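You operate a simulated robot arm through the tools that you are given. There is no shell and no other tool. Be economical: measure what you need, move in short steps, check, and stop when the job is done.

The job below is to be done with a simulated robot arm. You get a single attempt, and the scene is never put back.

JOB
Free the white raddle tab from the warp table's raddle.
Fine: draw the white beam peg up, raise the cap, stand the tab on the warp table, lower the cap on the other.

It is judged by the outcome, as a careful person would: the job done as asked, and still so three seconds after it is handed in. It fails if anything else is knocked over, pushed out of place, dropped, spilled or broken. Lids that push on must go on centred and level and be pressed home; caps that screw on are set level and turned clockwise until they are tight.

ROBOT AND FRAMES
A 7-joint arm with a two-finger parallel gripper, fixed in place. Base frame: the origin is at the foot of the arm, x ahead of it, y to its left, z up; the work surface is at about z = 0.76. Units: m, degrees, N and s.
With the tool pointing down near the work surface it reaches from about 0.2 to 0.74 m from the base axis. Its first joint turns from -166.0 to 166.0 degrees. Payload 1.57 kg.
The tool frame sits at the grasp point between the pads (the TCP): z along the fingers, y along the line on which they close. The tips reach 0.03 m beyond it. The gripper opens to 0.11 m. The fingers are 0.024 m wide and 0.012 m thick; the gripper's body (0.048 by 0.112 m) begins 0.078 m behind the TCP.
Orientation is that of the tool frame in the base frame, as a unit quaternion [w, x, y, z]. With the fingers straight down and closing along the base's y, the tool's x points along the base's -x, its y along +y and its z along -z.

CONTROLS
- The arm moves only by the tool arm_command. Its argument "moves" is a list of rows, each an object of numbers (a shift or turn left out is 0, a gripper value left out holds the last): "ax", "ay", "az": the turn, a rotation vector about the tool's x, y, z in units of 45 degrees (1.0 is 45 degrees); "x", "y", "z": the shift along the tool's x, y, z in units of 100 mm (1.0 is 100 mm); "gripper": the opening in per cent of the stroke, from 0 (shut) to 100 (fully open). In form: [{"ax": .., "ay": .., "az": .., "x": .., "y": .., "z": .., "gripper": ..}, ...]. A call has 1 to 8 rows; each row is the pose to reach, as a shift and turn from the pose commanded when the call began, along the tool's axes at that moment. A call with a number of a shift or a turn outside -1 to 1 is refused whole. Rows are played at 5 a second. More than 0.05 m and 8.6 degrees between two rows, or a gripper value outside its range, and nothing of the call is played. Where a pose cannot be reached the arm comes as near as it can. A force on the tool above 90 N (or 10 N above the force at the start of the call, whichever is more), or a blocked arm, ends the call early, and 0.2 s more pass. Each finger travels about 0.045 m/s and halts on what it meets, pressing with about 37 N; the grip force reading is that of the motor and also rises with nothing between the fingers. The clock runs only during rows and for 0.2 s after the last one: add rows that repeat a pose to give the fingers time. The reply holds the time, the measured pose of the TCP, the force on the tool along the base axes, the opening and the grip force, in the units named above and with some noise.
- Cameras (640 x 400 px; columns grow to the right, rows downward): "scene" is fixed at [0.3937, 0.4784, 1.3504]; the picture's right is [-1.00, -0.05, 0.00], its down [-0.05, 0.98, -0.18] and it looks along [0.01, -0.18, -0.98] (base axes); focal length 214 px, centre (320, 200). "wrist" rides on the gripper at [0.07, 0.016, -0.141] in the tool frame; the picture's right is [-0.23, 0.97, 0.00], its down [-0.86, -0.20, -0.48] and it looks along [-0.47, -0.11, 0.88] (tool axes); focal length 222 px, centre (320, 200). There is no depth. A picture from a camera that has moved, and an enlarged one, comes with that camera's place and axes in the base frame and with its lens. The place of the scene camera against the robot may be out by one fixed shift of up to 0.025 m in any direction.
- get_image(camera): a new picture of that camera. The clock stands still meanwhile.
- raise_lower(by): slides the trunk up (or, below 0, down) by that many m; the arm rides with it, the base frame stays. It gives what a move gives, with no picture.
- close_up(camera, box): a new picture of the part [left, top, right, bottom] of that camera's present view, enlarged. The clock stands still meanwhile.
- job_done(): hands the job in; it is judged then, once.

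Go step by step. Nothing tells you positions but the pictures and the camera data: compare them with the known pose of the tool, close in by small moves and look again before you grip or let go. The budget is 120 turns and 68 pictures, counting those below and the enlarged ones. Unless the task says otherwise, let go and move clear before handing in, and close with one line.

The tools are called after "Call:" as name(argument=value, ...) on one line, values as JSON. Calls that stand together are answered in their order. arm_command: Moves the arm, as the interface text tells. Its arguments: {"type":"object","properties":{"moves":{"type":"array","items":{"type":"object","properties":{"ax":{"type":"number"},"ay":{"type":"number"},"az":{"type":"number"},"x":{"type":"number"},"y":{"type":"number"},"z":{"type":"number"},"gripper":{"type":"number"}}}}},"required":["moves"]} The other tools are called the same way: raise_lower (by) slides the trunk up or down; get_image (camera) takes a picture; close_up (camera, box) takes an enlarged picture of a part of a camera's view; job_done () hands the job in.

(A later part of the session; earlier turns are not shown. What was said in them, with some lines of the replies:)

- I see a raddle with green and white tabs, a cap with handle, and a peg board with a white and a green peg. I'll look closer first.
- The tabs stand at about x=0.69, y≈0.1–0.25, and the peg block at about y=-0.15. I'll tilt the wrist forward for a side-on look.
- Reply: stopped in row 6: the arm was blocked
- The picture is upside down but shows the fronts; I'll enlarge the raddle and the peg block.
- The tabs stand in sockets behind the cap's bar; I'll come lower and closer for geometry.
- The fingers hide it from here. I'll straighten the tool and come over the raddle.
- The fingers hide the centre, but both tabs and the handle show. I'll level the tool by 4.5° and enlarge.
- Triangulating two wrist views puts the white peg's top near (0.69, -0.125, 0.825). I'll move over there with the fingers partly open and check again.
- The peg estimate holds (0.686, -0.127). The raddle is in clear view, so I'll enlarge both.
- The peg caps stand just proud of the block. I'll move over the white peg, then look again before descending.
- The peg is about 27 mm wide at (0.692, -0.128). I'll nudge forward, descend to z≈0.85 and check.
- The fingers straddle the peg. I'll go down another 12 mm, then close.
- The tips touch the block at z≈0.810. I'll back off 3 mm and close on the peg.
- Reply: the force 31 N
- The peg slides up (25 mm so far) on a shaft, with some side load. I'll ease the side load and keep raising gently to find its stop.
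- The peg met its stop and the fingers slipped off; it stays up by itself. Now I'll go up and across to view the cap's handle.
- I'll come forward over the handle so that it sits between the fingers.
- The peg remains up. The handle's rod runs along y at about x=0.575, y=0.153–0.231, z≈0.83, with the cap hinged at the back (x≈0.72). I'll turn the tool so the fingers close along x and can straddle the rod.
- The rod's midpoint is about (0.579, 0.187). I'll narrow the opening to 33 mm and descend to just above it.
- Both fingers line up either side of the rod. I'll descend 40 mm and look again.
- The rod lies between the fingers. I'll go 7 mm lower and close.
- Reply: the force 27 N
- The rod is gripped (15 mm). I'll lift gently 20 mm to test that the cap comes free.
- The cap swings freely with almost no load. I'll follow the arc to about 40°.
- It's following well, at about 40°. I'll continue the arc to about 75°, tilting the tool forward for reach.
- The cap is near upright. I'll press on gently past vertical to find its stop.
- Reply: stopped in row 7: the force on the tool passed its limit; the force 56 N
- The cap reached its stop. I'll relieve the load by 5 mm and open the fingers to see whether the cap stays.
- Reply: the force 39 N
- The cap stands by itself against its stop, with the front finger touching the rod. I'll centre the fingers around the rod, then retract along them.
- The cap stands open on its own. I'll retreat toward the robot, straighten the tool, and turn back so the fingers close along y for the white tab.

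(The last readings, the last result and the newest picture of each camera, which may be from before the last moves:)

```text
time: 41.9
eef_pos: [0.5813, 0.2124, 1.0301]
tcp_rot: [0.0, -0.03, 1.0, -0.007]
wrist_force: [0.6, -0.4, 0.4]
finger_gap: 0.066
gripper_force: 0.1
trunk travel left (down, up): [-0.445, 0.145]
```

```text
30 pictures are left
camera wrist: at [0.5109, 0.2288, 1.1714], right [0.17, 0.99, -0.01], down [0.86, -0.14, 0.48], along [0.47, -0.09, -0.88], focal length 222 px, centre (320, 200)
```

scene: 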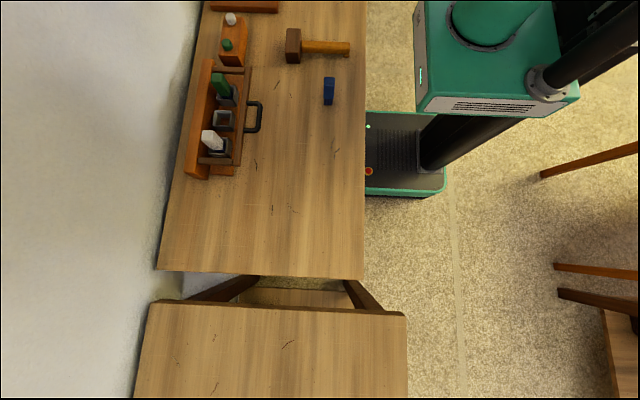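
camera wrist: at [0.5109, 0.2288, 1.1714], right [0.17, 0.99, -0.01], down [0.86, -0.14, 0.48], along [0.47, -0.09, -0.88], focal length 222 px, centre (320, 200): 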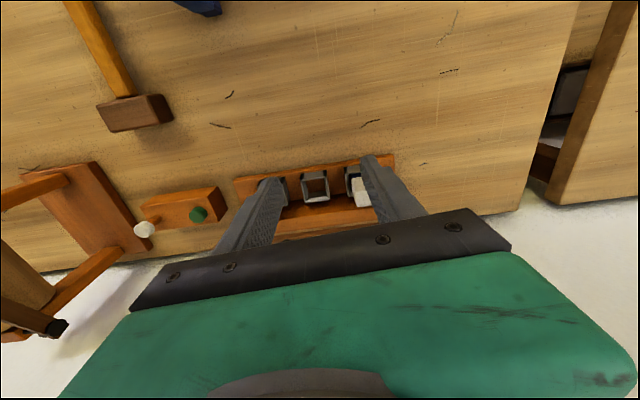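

The tool yaw is a few degrees off the raddle's. I'll correct that and move to y≈0.257, then tilt forward 25°.

Call:
arm_command(moves=[{"az": 0.08, "y": 0.2}, {"az": 0.16, "y": 0.44}, {"az": 0.16, "y": 0.44}])

Call:
arm_command(moves=[{"ay": -0.15}, {"ay": -0.3}, {"ay": -0.45, "z": 0.2}, {"ay": -0.55, "z": 0.5}, {"ay": -0.55, "z": 0.5}])

Call:
get_image(camera="wrist")

```text
time: 42.7
eef_pos: [0.5813, 0.2597, 1.0295]
tcp_rot: [0.001, 0.033, 0.999, -0.006]
wrist_force: [0.5, -0.4, -0.1]
finger_gap: 0.066
gripper_force: 0.0
trunk travel left (down, up): [-0.445, 0.145]
```

```text
time: 43.9
eef_pos: [0.5794, 0.2563, 0.9785]
tcp_rot: [0.215, 0.03, 0.976, -0.013]
wrist_force: [-0.1, 0.5, -0.6]
finger_gap: 0.0661
gripper_force: 0.1
trunk travel left (down, up): [-0.445, 0.145]
```

```text
29 pictures are left
camera wrist: at [0.4575, 0.2832, 1.0784], right [0.27, 0.96, 0.08], down [0.56, -0.23, 0.8], along [0.78, -0.17, -0.6], focal length 222 px, centre (320, 200)
```

wrist: 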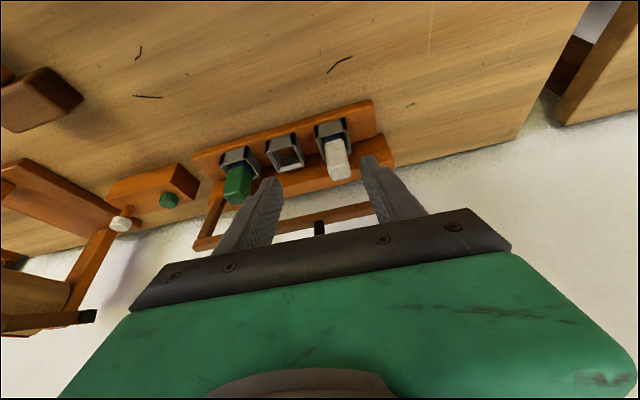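

The white tab's top is about (0.672, 0.265, 0.87) and the cap stands clear behind it. I'll move to a pre-grasp 80 mm back along the tool.

Call:
arm_command(moves=[{"x": -0.1, "y": 0.05, "z": 0.25}, {"x": -0.2, "y": 0.1, "z": 0.5}, {"x": -0.3, "y": 0.135, "z": 0.765}, {"x": -0.3, "y": 0.135, "z": 0.765}])

Call:
get_image(camera="wrist")

Call:
close_up(camera="scene", box=[150, 40, 290, 180])

```text
time: 44.9
eef_pos: [0.6397, 0.2661, 0.9242]
tcp_rot: [0.214, 0.03, 0.976, -0.013]
wrist_force: [0.1, 0.5, -0.3]
finger_gap: 0.066
gripper_force: 0.1
trunk travel left (down, up): [-0.445, 0.145]
```

```text
28 pictures are left
camera wrist: at [0.517, 0.293, 1.022], right [0.27, 0.96, 0.08], down [0.56, -0.23, 0.8], along [0.78, -0.17, -0.6], focal length 222 px, centre (320, 200)
```

wrist: 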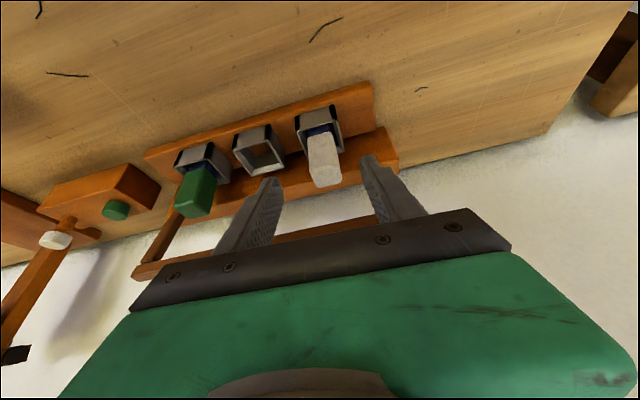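

```text
2.86 times, centred on (220, 110) of scene
camera zoom: at [0.3937, 0.4784, 1.3504], right [-1.0, -0.05, 0.0], down [-0.05, 0.98, -0.18], along [0.01, -0.18, -0.98], focal length 613 px, centre (606, 457)
```

zoom: 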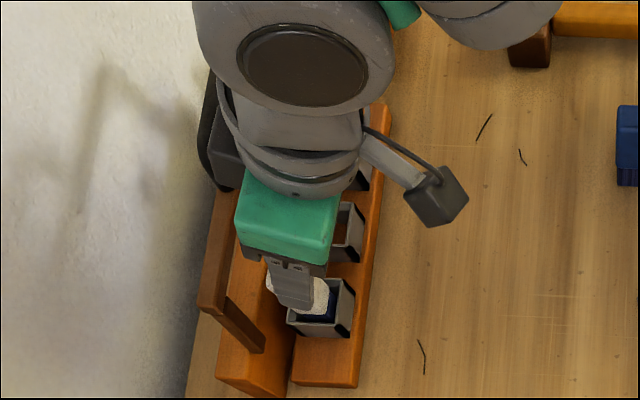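

The tab sits between the fingers. I'll advance 85 mm along the tool and check before gripping.

Call:
arm_command(moves=[{"z": 0.3}, {"z": 0.55}, {"z": 0.75}, {"z": 0.83}, {"z": 0.83}])

Call:
get_image(camera="wrist")

Call:
close_up(camera="scene", box=[180, 100, 280, 180])

```text
time: 46.1
eef_pos: [0.6745, 0.2621, 0.8474]
tcp_rot: [0.215, 0.03, 0.976, -0.012]
wrist_force: [-0.2, -0.5, -0.3]
finger_gap: 0.066
gripper_force: 0.1
trunk travel left (down, up): [-0.445, 0.145]
```

```text
26 pictures are left
camera wrist: at [0.5525, 0.2897, 0.9463], right [0.27, 0.96, 0.08], down [0.56, -0.23, 0.8], along [0.78, -0.17, -0.6], focal length 222 px, centre (320, 200)
```

wrist: 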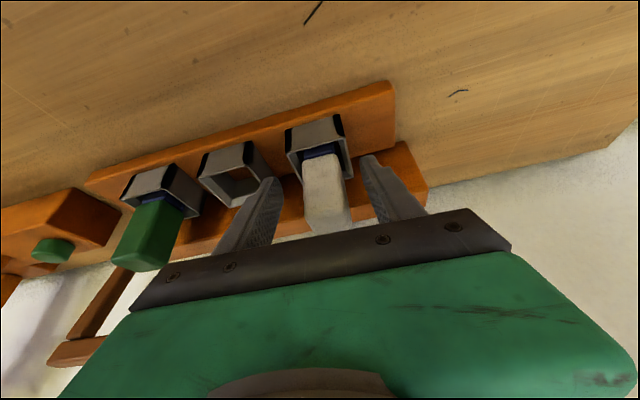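

```text
5.00 times, centred on (230, 140) of scene
camera zoom: at [0.3937, 0.4784, 1.3504], right [-1.0, -0.05, 0.0], down [-0.05, 0.98, -0.18], along [0.01, -0.18, -0.98], focal length 1072 px, centre (770, 500)
```

zoom: 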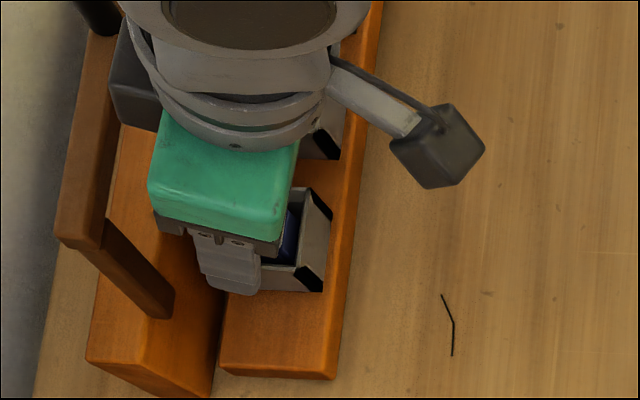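

The TCP is about at the tab's centre. I'll shift 4 mm in y to centre, then close.

Call:
arm_command(moves=[{"y": 0.04}, {"y": 0.04, "gripper": 30}, {"y": 0.04, "gripper": 15}, {"y": 0.04, "gripper": 0}, {"y": 0.04, "gripper": 0}, {"y": 0.04, "gripper": 0}])

Call:
get_image(camera="wrist")

```text
time: 47.5
eef_pos: [0.6757, 0.2658, 0.8471]
tcp_rot: [0.215, 0.03, 0.976, -0.012]
wrist_force: [0.2, -0.4, -0.1]
finger_gap: 0.0293
gripper_force: 37.0
trunk travel left (down, up): [-0.445, 0.145]
```

```text
24 pictures are left
camera wrist: at [0.553, 0.2935, 0.9456], right [0.27, 0.96, 0.08], down [0.56, -0.23, 0.8], along [0.78, -0.17, -0.6], focal length 222 px, centre (320, 200)
```

wrist: 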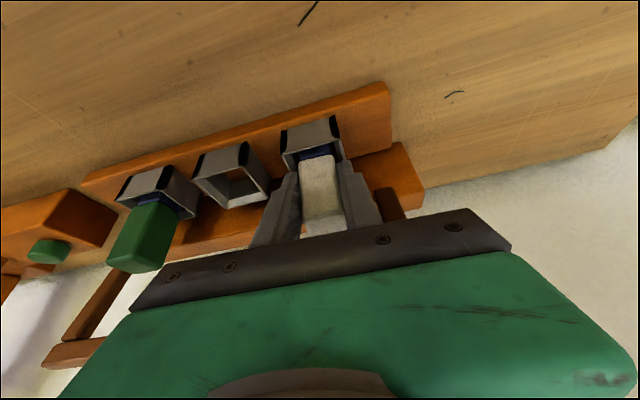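

It's gripped evenly at 29 mm. I'll lift straight up 100 mm, slowly.

Call:
arm_command(moves=[{"x": -0.042, "z": -0.091}, {"x": -0.084, "z": -0.181}, {"x": -0.126, "z": -0.272}, {"x": -0.168, "z": -0.363}, {"x": -0.231, "z": -0.5}, {"x": -0.315, "z": -0.68}, {"x": -0.42, "z": -0.907}, {"x": -0.42, "z": -0.907}])

Call:
close_up(camera="scene", box=[150, 40, 290, 180])

Call:
get_image(camera="wrist")

```text
time: 49.3
eef_pos: [0.6753, 0.2687, 0.9464]
tcp_rot: [0.215, 0.03, 0.976, -0.013]
wrist_force: [-0.8, 0.3, -0.8]
finger_gap: 0.0292
gripper_force: 36.8
trunk travel left (down, up): [-0.445, 0.145]
```

```text
2.86 times, centred on (220, 110) of scene
camera zoom: at [0.3937, 0.4784, 1.3504], right [-1.0, -0.05, 0.0], down [-0.05, 0.98, -0.18], along [0.01, -0.18, -0.98], focal length 613 px, centre (606, 457)
```

zoom: 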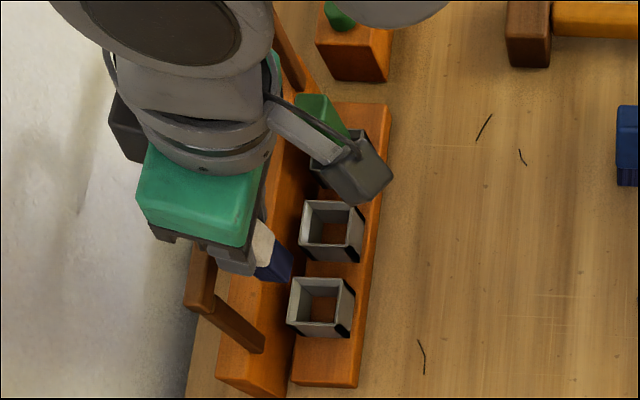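

```text
22 pictures are left
camera wrist: at [0.5533, 0.296, 1.0453], right [0.27, 0.96, 0.08], down [0.56, -0.23, 0.8], along [0.78, -0.17, -0.6], focal length 222 px, centre (320, 200)
```

wrist: 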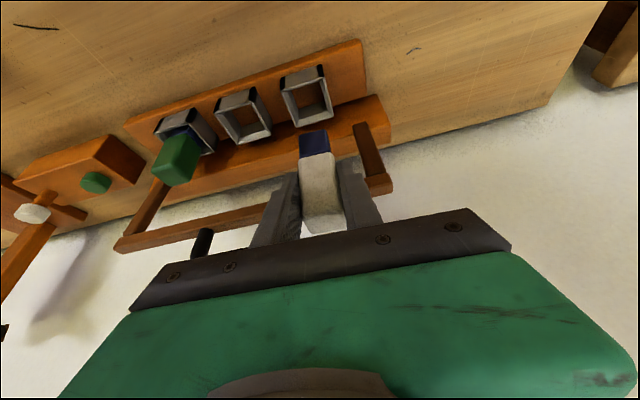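

The tab is free and upright in the grip. I'll carry it to a clear patch at about (0.48, 0.34).

Call:
arm_command(moves=[{"x": 0.31, "y": 0.1, "z": -0.144}, {"x": 0.62, "y": 0.2, "z": -0.288}, {"x": 0.925, "y": 0.286, "z": -0.432}, {"x": 0.925, "y": 0.286, "z": -0.432}])

Call:
arm_command(moves=[{"x": 0.31, "y": 0.1, "z": -0.144}, {"x": 0.62, "y": 0.2, "z": -0.288}, {"x": 0.925, "y": 0.286, "z": -0.432}, {"x": 0.925, "y": 0.286, "z": -0.432}])

Call:
get_image(camera="scene")

Call:
get_image(camera="wrist")

```text
time: 50.3
eef_pos: [0.5764, 0.3032, 0.9464]
tcp_rot: [0.216, 0.03, 0.976, -0.012]
wrist_force: [-0.6, -1.3, -1.0]
finger_gap: 0.0291
gripper_force: 37.0
trunk travel left (down, up): [-0.445, 0.145]
```

```text
time: 51.3
eef_pos: [0.4759, 0.3381, 0.946]
tcp_rot: [0.216, 0.031, 0.976, -0.013]
wrist_force: [-0.8, 0.0, -0.8]
finger_gap: 0.0291
gripper_force: 36.9
trunk travel left (down, up): [-0.445, 0.145]
```

```text
21 pictures are left
```

scene: 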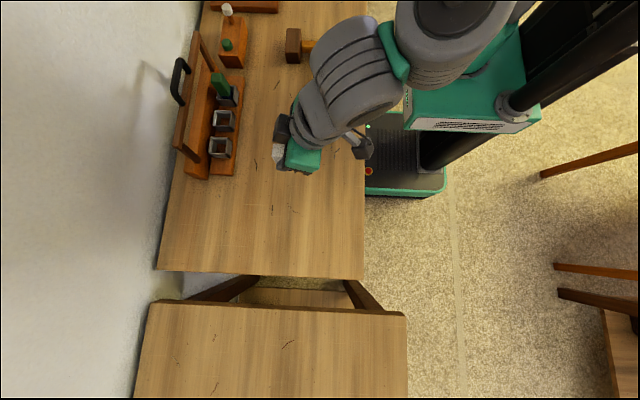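

```text
20 pictures are left
camera wrist: at [0.3527, 0.3649, 1.0455], right [0.27, 0.96, 0.08], down [0.56, -0.23, 0.8], along [0.78, -0.17, -0.6], focal length 222 px, centre (320, 200)
```

wrist: 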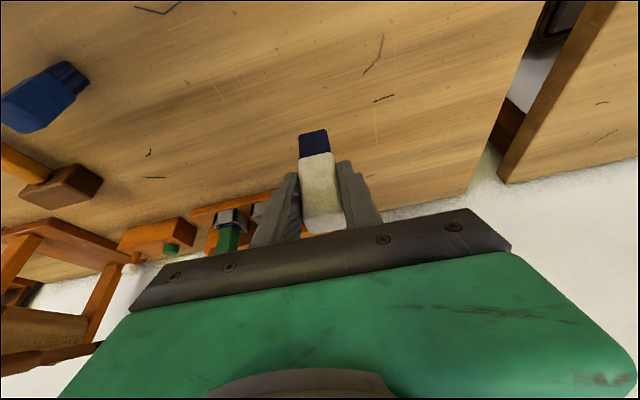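

The stem's foot is about 72 mm below the TCP, so contact should come at z≈0.83. I'll descend 90 mm first.

Call:
arm_command(moves=[{"x": 0.126, "y": 0.004, "z": 0.272}, {"x": 0.252, "y": 0.008, "z": 0.544}, {"x": 0.378, "y": 0.011, "z": 0.816}, {"x": 0.378, "y": 0.011, "z": 0.816}])

Call:
get_image(camera="wrist")

Call:
close_up(camera="scene", box=[250, 120, 330, 180])

```text
time: 52.3
eef_pos: [0.4738, 0.3374, 0.8565]
tcp_rot: [0.214, 0.031, 0.976, -0.013]
wrist_force: [-0.3, -0.3, -0.5]
finger_gap: 0.029
gripper_force: 37.0
trunk travel left (down, up): [-0.445, 0.145]
```

```text
19 pictures are left
camera wrist: at [0.352, 0.3638, 0.9553], right [0.27, 0.96, 0.08], down [0.56, -0.23, 0.8], along [0.78, -0.17, -0.6], focal length 222 px, centre (320, 200)
```

wrist: 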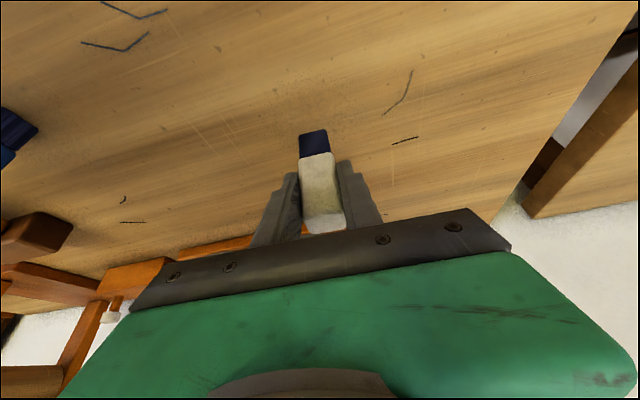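

```text
6.67 times, centred on (290, 150) of scene
camera zoom: at [0.3937, 0.4784, 1.3504], right [-1.0, -0.05, 0.0], down [-0.05, 0.98, -0.18], along [0.01, -0.18, -0.98], focal length 1430 px, centre (520, 533)
```

zoom: 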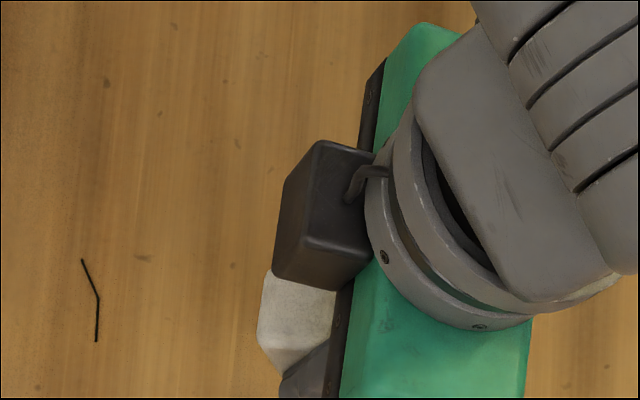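

Now small downward steps, watching for contact.

Call:
arm_command(moves=[{"x": 0.017, "z": 0.036}, {"x": 0.034, "z": 0.073}, {"x": 0.05, "z": 0.109}, {"x": 0.067, "z": 0.145}, {"x": 0.076, "z": 0.163}])

Call:
arm_command(moves=[{"x": 0.008, "z": 0.018}, {"x": 0.017, "z": 0.036}, {"x": 0.017, "z": 0.036}])

```text
time: 53.5
eef_pos: [0.4758, 0.3365, 0.8381]
tcp_rot: [0.215, 0.031, 0.976, -0.014]
wrist_force: [0.0, -0.3, -0.4]
finger_gap: 0.0292
gripper_force: 36.7
trunk travel left (down, up): [-0.445, 0.145]
```

```text
time: 54.3
eef_pos: [0.4737, 0.3361, 0.8335]
tcp_rot: [0.216, 0.03, 0.976, -0.012]
wrist_force: [-0.2, 0.0, 0.1]
finger_gap: 0.0289
gripper_force: 36.5
trunk travel left (down, up): [-0.445, 0.145]
```

No contact yet; I'll keep stepping down.

Call:
arm_command(moves=[{"x": 0.008, "z": 0.018}, {"x": 0.017, "z": 0.036}, {"x": 0.017, "z": 0.036}])

Call:
close_up(camera="wrist", box=[260, 100, 380, 250])

```text
time: 55.1
eef_pos: [0.475, 0.3366, 0.8294]
tcp_rot: [0.215, 0.03, 0.976, -0.013]
wrist_force: [0.1, 0.4, -0.8]
finger_gap: 0.0292
gripper_force: 36.7
trunk travel left (down, up): [-0.445, 0.145]
```

```text
2.67 times, centred on (320, 175) of wrist
camera zoom: at [0.3522, 0.3641, 0.9296], right [0.27, 0.96, 0.08], down [0.56, -0.23, 0.8], along [0.78, -0.17, -0.6], focal length 592 px, centre (320, 267)
```

zoom: 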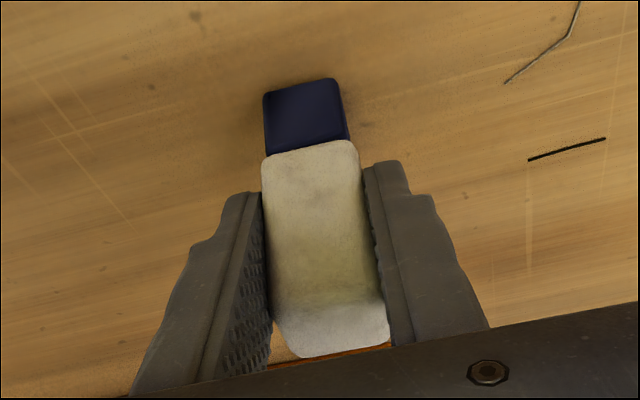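

About 1 cm is left by the geometry, so I'll continue down.

Call:
arm_command(moves=[{"x": 0.008, "z": 0.018}, {"x": 0.017, "z": 0.036}, {"x": 0.025, "z": 0.054}, {"x": 0.025, "z": 0.054}])

Call:
arm_command(moves=[{"x": 0.006, "z": 0.013}, {"x": 0.0126, "z": 0.027}, {"x": 0.0126, "z": 0.027}])

```text
time: 56.1
eef_pos: [0.4757, 0.3371, 0.829]
tcp_rot: [0.217, 0.031, 0.976, -0.01]
wrist_force: [-1.9, -2.7, 16.7]
finger_gap: 0.0294
gripper_force: 36.9
trunk travel left (down, up): [-0.445, 0.145]
```

```text
time: 56.9
eef_pos: [0.4747, 0.3365, 0.8251]
tcp_rot: [0.217, 0.03, 0.976, -0.011]
wrist_force: [-2.6, -1.2, 27.5]
finger_gap: 0.0294
gripper_force: 37.7
trunk travel left (down, up): [-0.445, 0.145]
```

The foot is on the table (27 N). I'll ease off a little and open the fingers.

Call:
arm_command(moves=[{"x": -0.01, "z": -0.022}, {"x": -0.017, "z": -0.036}, {"x": -0.017, "z": -0.036}])

Call:
close_up(camera="wrist", box=[260, 100, 380, 250])

```text
time: 57.7
eef_pos: [0.4751, 0.3364, 0.824]
tcp_rot: [0.214, 0.03, 0.976, -0.013]
wrist_force: [1.9, 2.1, 10.9]
finger_gap: 0.0291
gripper_force: 36.8
trunk travel left (down, up): [-0.445, 0.145]
```

```text
2.67 times, centred on (320, 175) of wrist
camera zoom: at [0.3522, 0.3641, 0.9237], right [0.27, 0.96, 0.08], down [0.56, -0.23, 0.8], along [0.78, -0.17, -0.6], focal length 592 px, centre (320, 267)
```

zoom: 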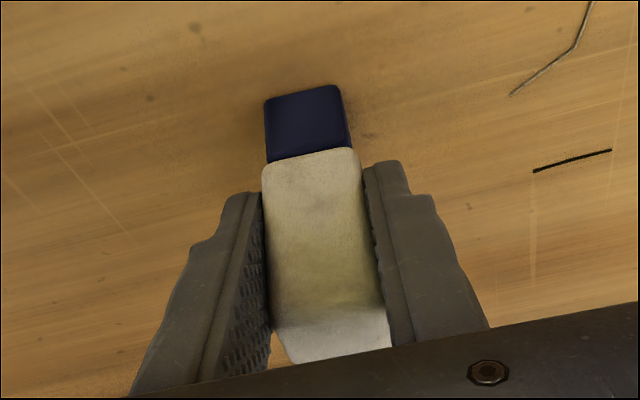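

The foot is flat on the table. I'll open wide and watch that it stays upright.

Call:
arm_command(moves=[{"x": -0.004, "z": -0.009}, {"x": -0.004, "z": -0.009, "gripper": 32}, {"x": -0.004, "z": -0.009, "gripper": 40}, {"x": -0.004, "z": -0.009, "gripper": 55}, {"x": -0.004, "z": -0.009, "gripper": 60}, {"x": -0.004, "z": -0.009, "gripper": 60}])

Call:
close_up(camera="wrist", box=[220, 100, 420, 250])

```text
time: 59.1
eef_pos: [0.4748, 0.3376, 0.8257]
tcp_rot: [0.215, 0.031, 0.976, -0.013]
wrist_force: [-0.8, 0.1, -0.3]
finger_gap: 0.0659
gripper_force: 0.0
trunk travel left (down, up): [-0.445, 0.145]
```

```text
2.67 times, centred on (320, 175) of wrist
camera zoom: at [0.3531, 0.3644, 0.9256], right [0.27, 0.96, 0.08], down [0.56, -0.23, 0.8], along [0.78, -0.17, -0.6], focal length 592 px, centre (320, 267)
```

zoom: 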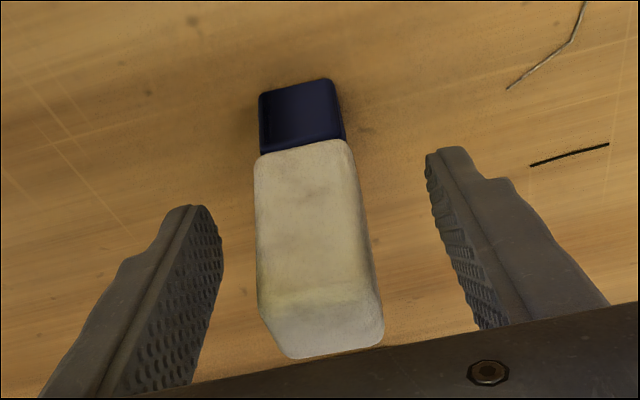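

The tab stands on the table. I'll retract along the fingers, then reorient for the cap.

Call:
arm_command(moves=[{"z": -0.2}, {"z": -0.5}, {"z": -0.8}, {"z": -1.0}, {"z": -1.0}])

Call:
arm_command(moves=[{"ay": 0.0, "z": -0.4}, {"ay": 0.13, "x": -0.3, "y": -0.1, "z": -0.68}, {"ay": 0.27, "x": -0.6, "y": -0.3, "z": -0.68}, {"ay": 0.41, "x": -0.9, "y": -0.58, "z": -0.68}, {"ay": 0.55, "x": -0.9, "y": -0.58, "z": -0.68}, {"ay": 0.55, "x": -0.9, "y": -0.58, "z": -0.68}])

Call:
arm_command(moves=[{"az": -0.16, "x": -0.2, "y": -0.1}, {"az": -0.32, "x": -0.4, "y": -0.2}, {"az": -0.48, "x": -0.6, "y": -0.35}, {"az": -0.64, "x": -0.8, "y": -0.5}, {"az": -0.8, "x": -1.0, "y": -0.64}, {"az": -0.96, "x": -1.0, "y": -0.64}, {"az": -1.0, "x": -1.0, "y": -0.64}, {"az": -1.0, "x": -1.0, "y": -0.64}])

Call:
arm_command(moves=[{"az": -0.16}, {"az": -0.32}, {"az": -0.48}, {"az": -0.64}, {"az": -0.8}, {"az": -0.96}, {"az": -1.0, "gripper": 36}, {"az": -1.0}])

Call:
get_image(camera="scene")

```text
time: 60.3
eef_pos: [0.4335, 0.3409, 0.9176]
tcp_rot: [0.216, 0.03, 0.976, -0.013]
wrist_force: [0.1, 0.3, -0.1]
finger_gap: 0.0661
gripper_force: 0.1
trunk travel left (down, up): [-0.445, 0.145]
```

```text
time: 61.7
eef_pos: [0.4841, 0.2806, 1.0177]
tcp_rot: [0.001, 0.032, 0.999, -0.006]
wrist_force: [0.2, -0.5, 0.3]
finger_gap: 0.0659
gripper_force: 0.0
trunk travel left (down, up): [-0.445, 0.145]
```

```text
time: 63.5
eef_pos: [0.5781, 0.2108, 1.0192]
tcp_rot: [-0.001, -0.353, 0.935, -0.006]
wrist_force: [0.4, -0.1, -0.6]
finger_gap: 0.0661
gripper_force: 0.1
trunk travel left (down, up): [-0.445, 0.145]
```

```text
time: 65.3
eef_pos: [0.5795, 0.2103, 1.0186]
tcp_rot: [-0.005, -0.684, 0.729, -0.004]
wrist_force: [0.1, 0.1, -0.2]
finger_gap: 0.0397
gripper_force: 0.1
trunk travel left (down, up): [-0.445, 0.145]
```

```text
14 pictures are left
```

scene: 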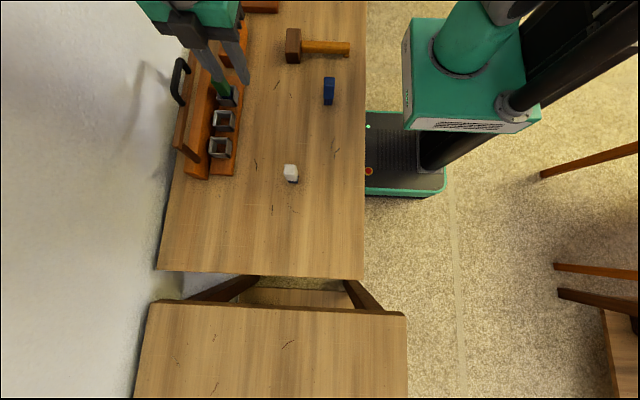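

The white tab stands, and the cap is still up. I'll tilt forward toward the handle again, stopping short for a look.

Call:
arm_command(moves=[{"ax": 0.15, "y": -0.1, "z": -0.2}, {"ax": 0.3, "y": -0.3, "x": 0.1, "z": -0.2}, {"ax": 0.45, "y": -0.5, "x": 0.2, "z": -0.2}, {"ax": 0.6, "y": -0.7, "x": 0.2, "z": -0.2}, {"ax": 0.755, "y": -0.9, "x": 0.2, "z": -0.15}, {"ax": 0.755, "y": -0.9, "x": 0.2, "z": -0.15}])

Call:
get_image(camera="wrist")

```text
time: 66.7
eef_pos: [0.6681, 0.1843, 1.0348]
tcp_rot: [0.197, -0.655, 0.696, -0.218]
wrist_force: [-0.3, 0.3, -0.5]
finger_gap: 0.0394
gripper_force: 0.0
trunk travel left (down, up): [-0.445, 0.145]
```

```text
13 pictures are left
camera wrist: at [0.569, 0.124, 1.1435], right [-0.79, 0.27, -0.55], down [-0.05, 0.87, 0.5], along [0.61, 0.42, -0.67], focal length 222 px, centre (320, 200)
```

wrist: 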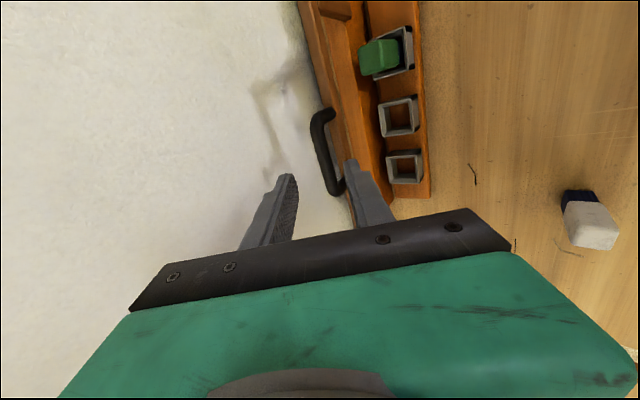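

The rod lies about 92 mm ahead of the TCP and 7 mm toward the front finger. I'll centre and advance 78 mm.

Call:
arm_command(moves=[{"y": 0.07, "z": 0.15}, {"y": 0.07, "z": 0.4}, {"y": 0.07, "z": 0.6}, {"y": 0.07, "z": 0.78}, {"y": 0.07, "z": 0.78}])

Call:
get_image(camera="wrist")

```text
time: 67.9
eef_pos: [0.7012, 0.1798, 0.9654]
tcp_rot: [0.196, -0.655, 0.696, -0.219]
wrist_force: [1.4, 0.3, 0.7]
finger_gap: 0.0398
gripper_force: 0.0
trunk travel left (down, up): [-0.445, 0.145]
```

```text
12 pictures are left
camera wrist: at [0.6045, 0.1202, 1.0747], right [-0.79, 0.27, -0.55], down [-0.05, 0.87, 0.5], along [0.61, 0.42, -0.67], focal length 222 px, centre (320, 200)
```

wrist: 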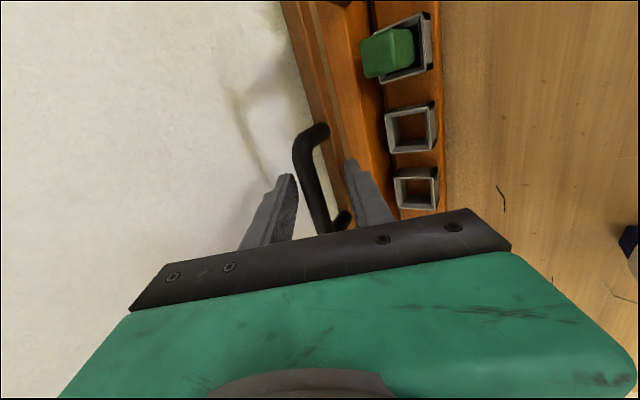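

The rod sits between the fingers, so I'll close on it.

Call:
arm_command(moves=[{"gripper": 20}, {"gripper": 10}, {"gripper": 0}, {"gripper": 0}, {"gripper": 0}])

```text
time: 69.1
eef_pos: [0.7023, 0.18, 0.9676]
tcp_rot: [0.198, -0.656, 0.695, -0.218]
wrist_force: [-0.3, -2.4, 7.8]
finger_gap: 0.0139
gripper_force: 31.1
trunk travel left (down, up): [-0.445, 0.145]
```

It's gripped. I'll retrace the arc downward to about 40°.

Call:
arm_command(moves=[{"y": 0.07, "z": -0.08, "ax": -0.13}, {"y": 0.148, "z": -0.159, "ax": -0.26}, {"y": 0.3, "z": -0.2, "ax": -0.38}, {"y": 0.467, "z": -0.236, "ax": -0.49}, {"y": 0.71, "z": -0.231, "ax": -0.65}, {"y": 0.94, "z": -0.211, "ax": -0.755}, {"y": 0.94, "z": -0.211, "ax": -0.755}])

Call:
close_up(camera="scene", box=[170, 40, 310, 180])

```text
time: 70.7
eef_pos: [0.6154, 0.1853, 0.9296]
tcp_rot: [-0.004, -0.684, 0.729, -0.004]
wrist_force: [10.5, -13.9, -7.8]
finger_gap: 0.0149
gripper_force: 31.0
trunk travel left (down, up): [-0.445, 0.145]
```

```text
2.86 times, centred on (240, 110) of scene
camera zoom: at [0.3937, 0.4784, 1.3504], right [-1.0, -0.05, 0.0], down [-0.05, 0.98, -0.18], along [0.01, -0.18, -0.98], focal length 613 px, centre (549, 457)
```

zoom: 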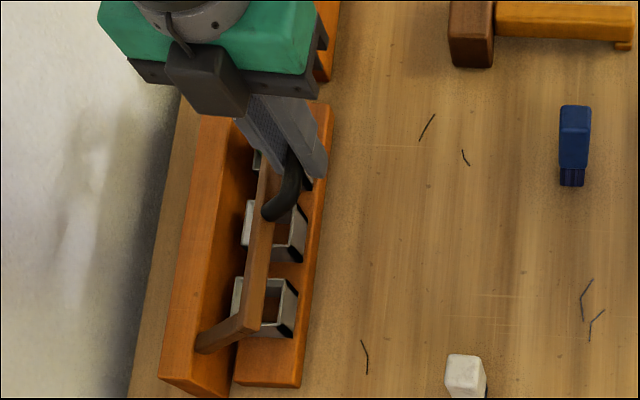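

It's coming down well. I'll continue to the closed position.

Call:
arm_command(moves=[{"y": 0.14, "z": 0.158}, {"y": 0.23, "z": 0.33}, {"y": 0.3, "z": 0.516}, {"y": 0.33, "z": 0.62}, {"y": 0.34, "z": 0.713}, {"y": 0.35, "z": 0.81}, {"y": 0.353, "z": 0.88}, {"y": 0.353, "z": 0.9}])

Call:
close_up(camera="scene", box=[170, 40, 310, 180])

```text
time: 72.5
eef_pos: [0.5789, 0.1895, 0.8396]
tcp_rot: [-0.003, -0.685, 0.729, -0.004]
wrist_force: [10.0, -7.6, 1.0]
finger_gap: 0.0152
gripper_force: 31.0
trunk travel left (down, up): [-0.445, 0.145]
```

```text
2.86 times, centred on (240, 110) of scene
camera zoom: at [0.3937, 0.4784, 1.3504], right [-1.0, -0.05, 0.0], down [-0.05, 0.98, -0.18], along [0.01, -0.18, -0.98], focal length 613 px, centre (549, 457)
```

zoom: 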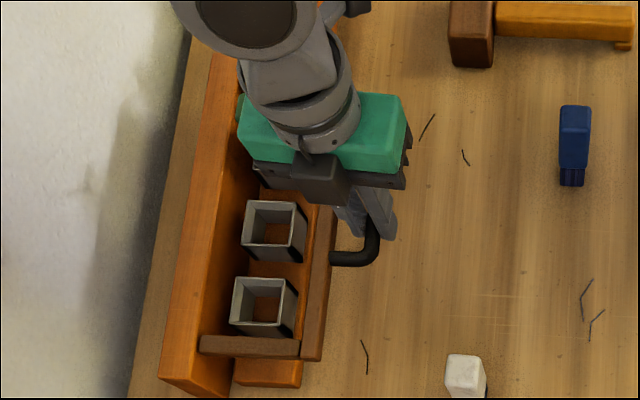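

The cap is back at its starting height. I'll press a few mm more to be sure it's seated.

Call:
arm_command(moves=[{"z": 0.03}, {"z": 0.06}, {"z": 0.06}])

```text
time: 73.3
eef_pos: [0.5796, 0.1895, 0.8379]
tcp_rot: [0.0, -0.685, 0.728, -0.006]
wrist_force: [7.4, -2.9, 25.9]
finger_gap: 0.0153
gripper_force: 31.0
trunk travel left (down, up): [-0.445, 0.145]
```

It's firmly seated (26 N). I'll unload, open to 33 mm and lift straight off.

Call:
arm_command(moves=[{"z": -0.04}, {"z": -0.04, "y": 0.03, "gripper": 20}, {"z": -0.04, "y": 0.03, "gripper": 30}, {"z": -0.04, "y": 0.03, "gripper": 30}, {"z": -0.04, "y": 0.03, "gripper": 30}])

Call:
arm_command(moves=[{"z": -0.15}, {"z": -0.3}, {"z": -0.6}, {"z": -1.0}, {"z": -1.0}])

Call:
arm_command(moves=[{"y": 0.3, "z": -0.3}, {"y": 0.6, "z": -0.5}, {"y": 1.0, "z": -0.5}, {"y": 1.0, "z": -0.5}])

Call:
get_image(camera="scene")

Call:
close_up(camera="scene", box=[170, 0, 310, 190])

```text
time: 74.5
eef_pos: [0.5761, 0.189, 0.8382]
tcp_rot: [-0.004, -0.684, 0.73, -0.005]
wrist_force: [-1.1, -0.4, 0.2]
finger_gap: 0.033
gripper_force: 0.1
trunk travel left (down, up): [-0.445, 0.145]
```

```text
time: 75.7
eef_pos: [0.5747, 0.1883, 0.9382]
tcp_rot: [-0.004, -0.684, 0.729, -0.004]
wrist_force: [-0.6, -0.5, -0.1]
finger_gap: 0.033
gripper_force: 0.0
trunk travel left (down, up): [-0.445, 0.145]
```

```text
time: 76.7
eef_pos: [0.4745, 0.1946, 0.9885]
tcp_rot: [-0.004, -0.684, 0.73, -0.005]
wrist_force: [-0.6, 0.1, 0.4]
finger_gap: 0.0329
gripper_force: 0.2
trunk travel left (down, up): [-0.445, 0.145]
```

```text
9 pictures are left
```

scene: 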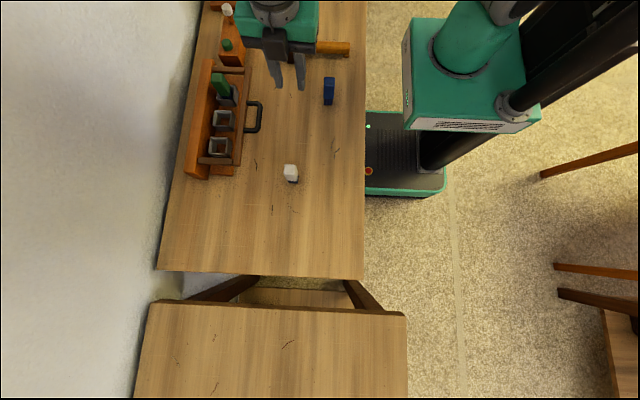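

```text
2.11 times, centred on (240, 95) of scene
camera zoom: at [0.3937, 0.4784, 1.3504], right [-1.0, -0.05, 0.0], down [-0.05, 0.98, -0.18], along [0.01, -0.18, -0.98], focal length 452 px, centre (488, 421)
```

zoom: 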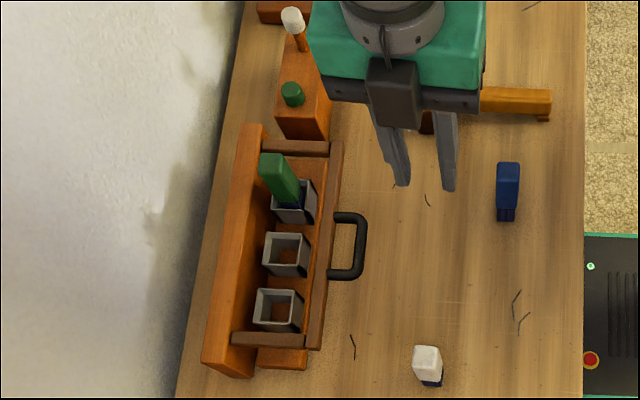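

The cap is down over the green tab, the white tab stands on the table, the white peg is up and the arm is clear, so I'm handing in.

Call:
job_done()

```text
The job is handed in.
```

The white raddle tab is out of the raddle and standing on the warp table, the cap is lowered and seated over the green tab, the white beam peg is left drawn up, and I saw nothing else disturbed.
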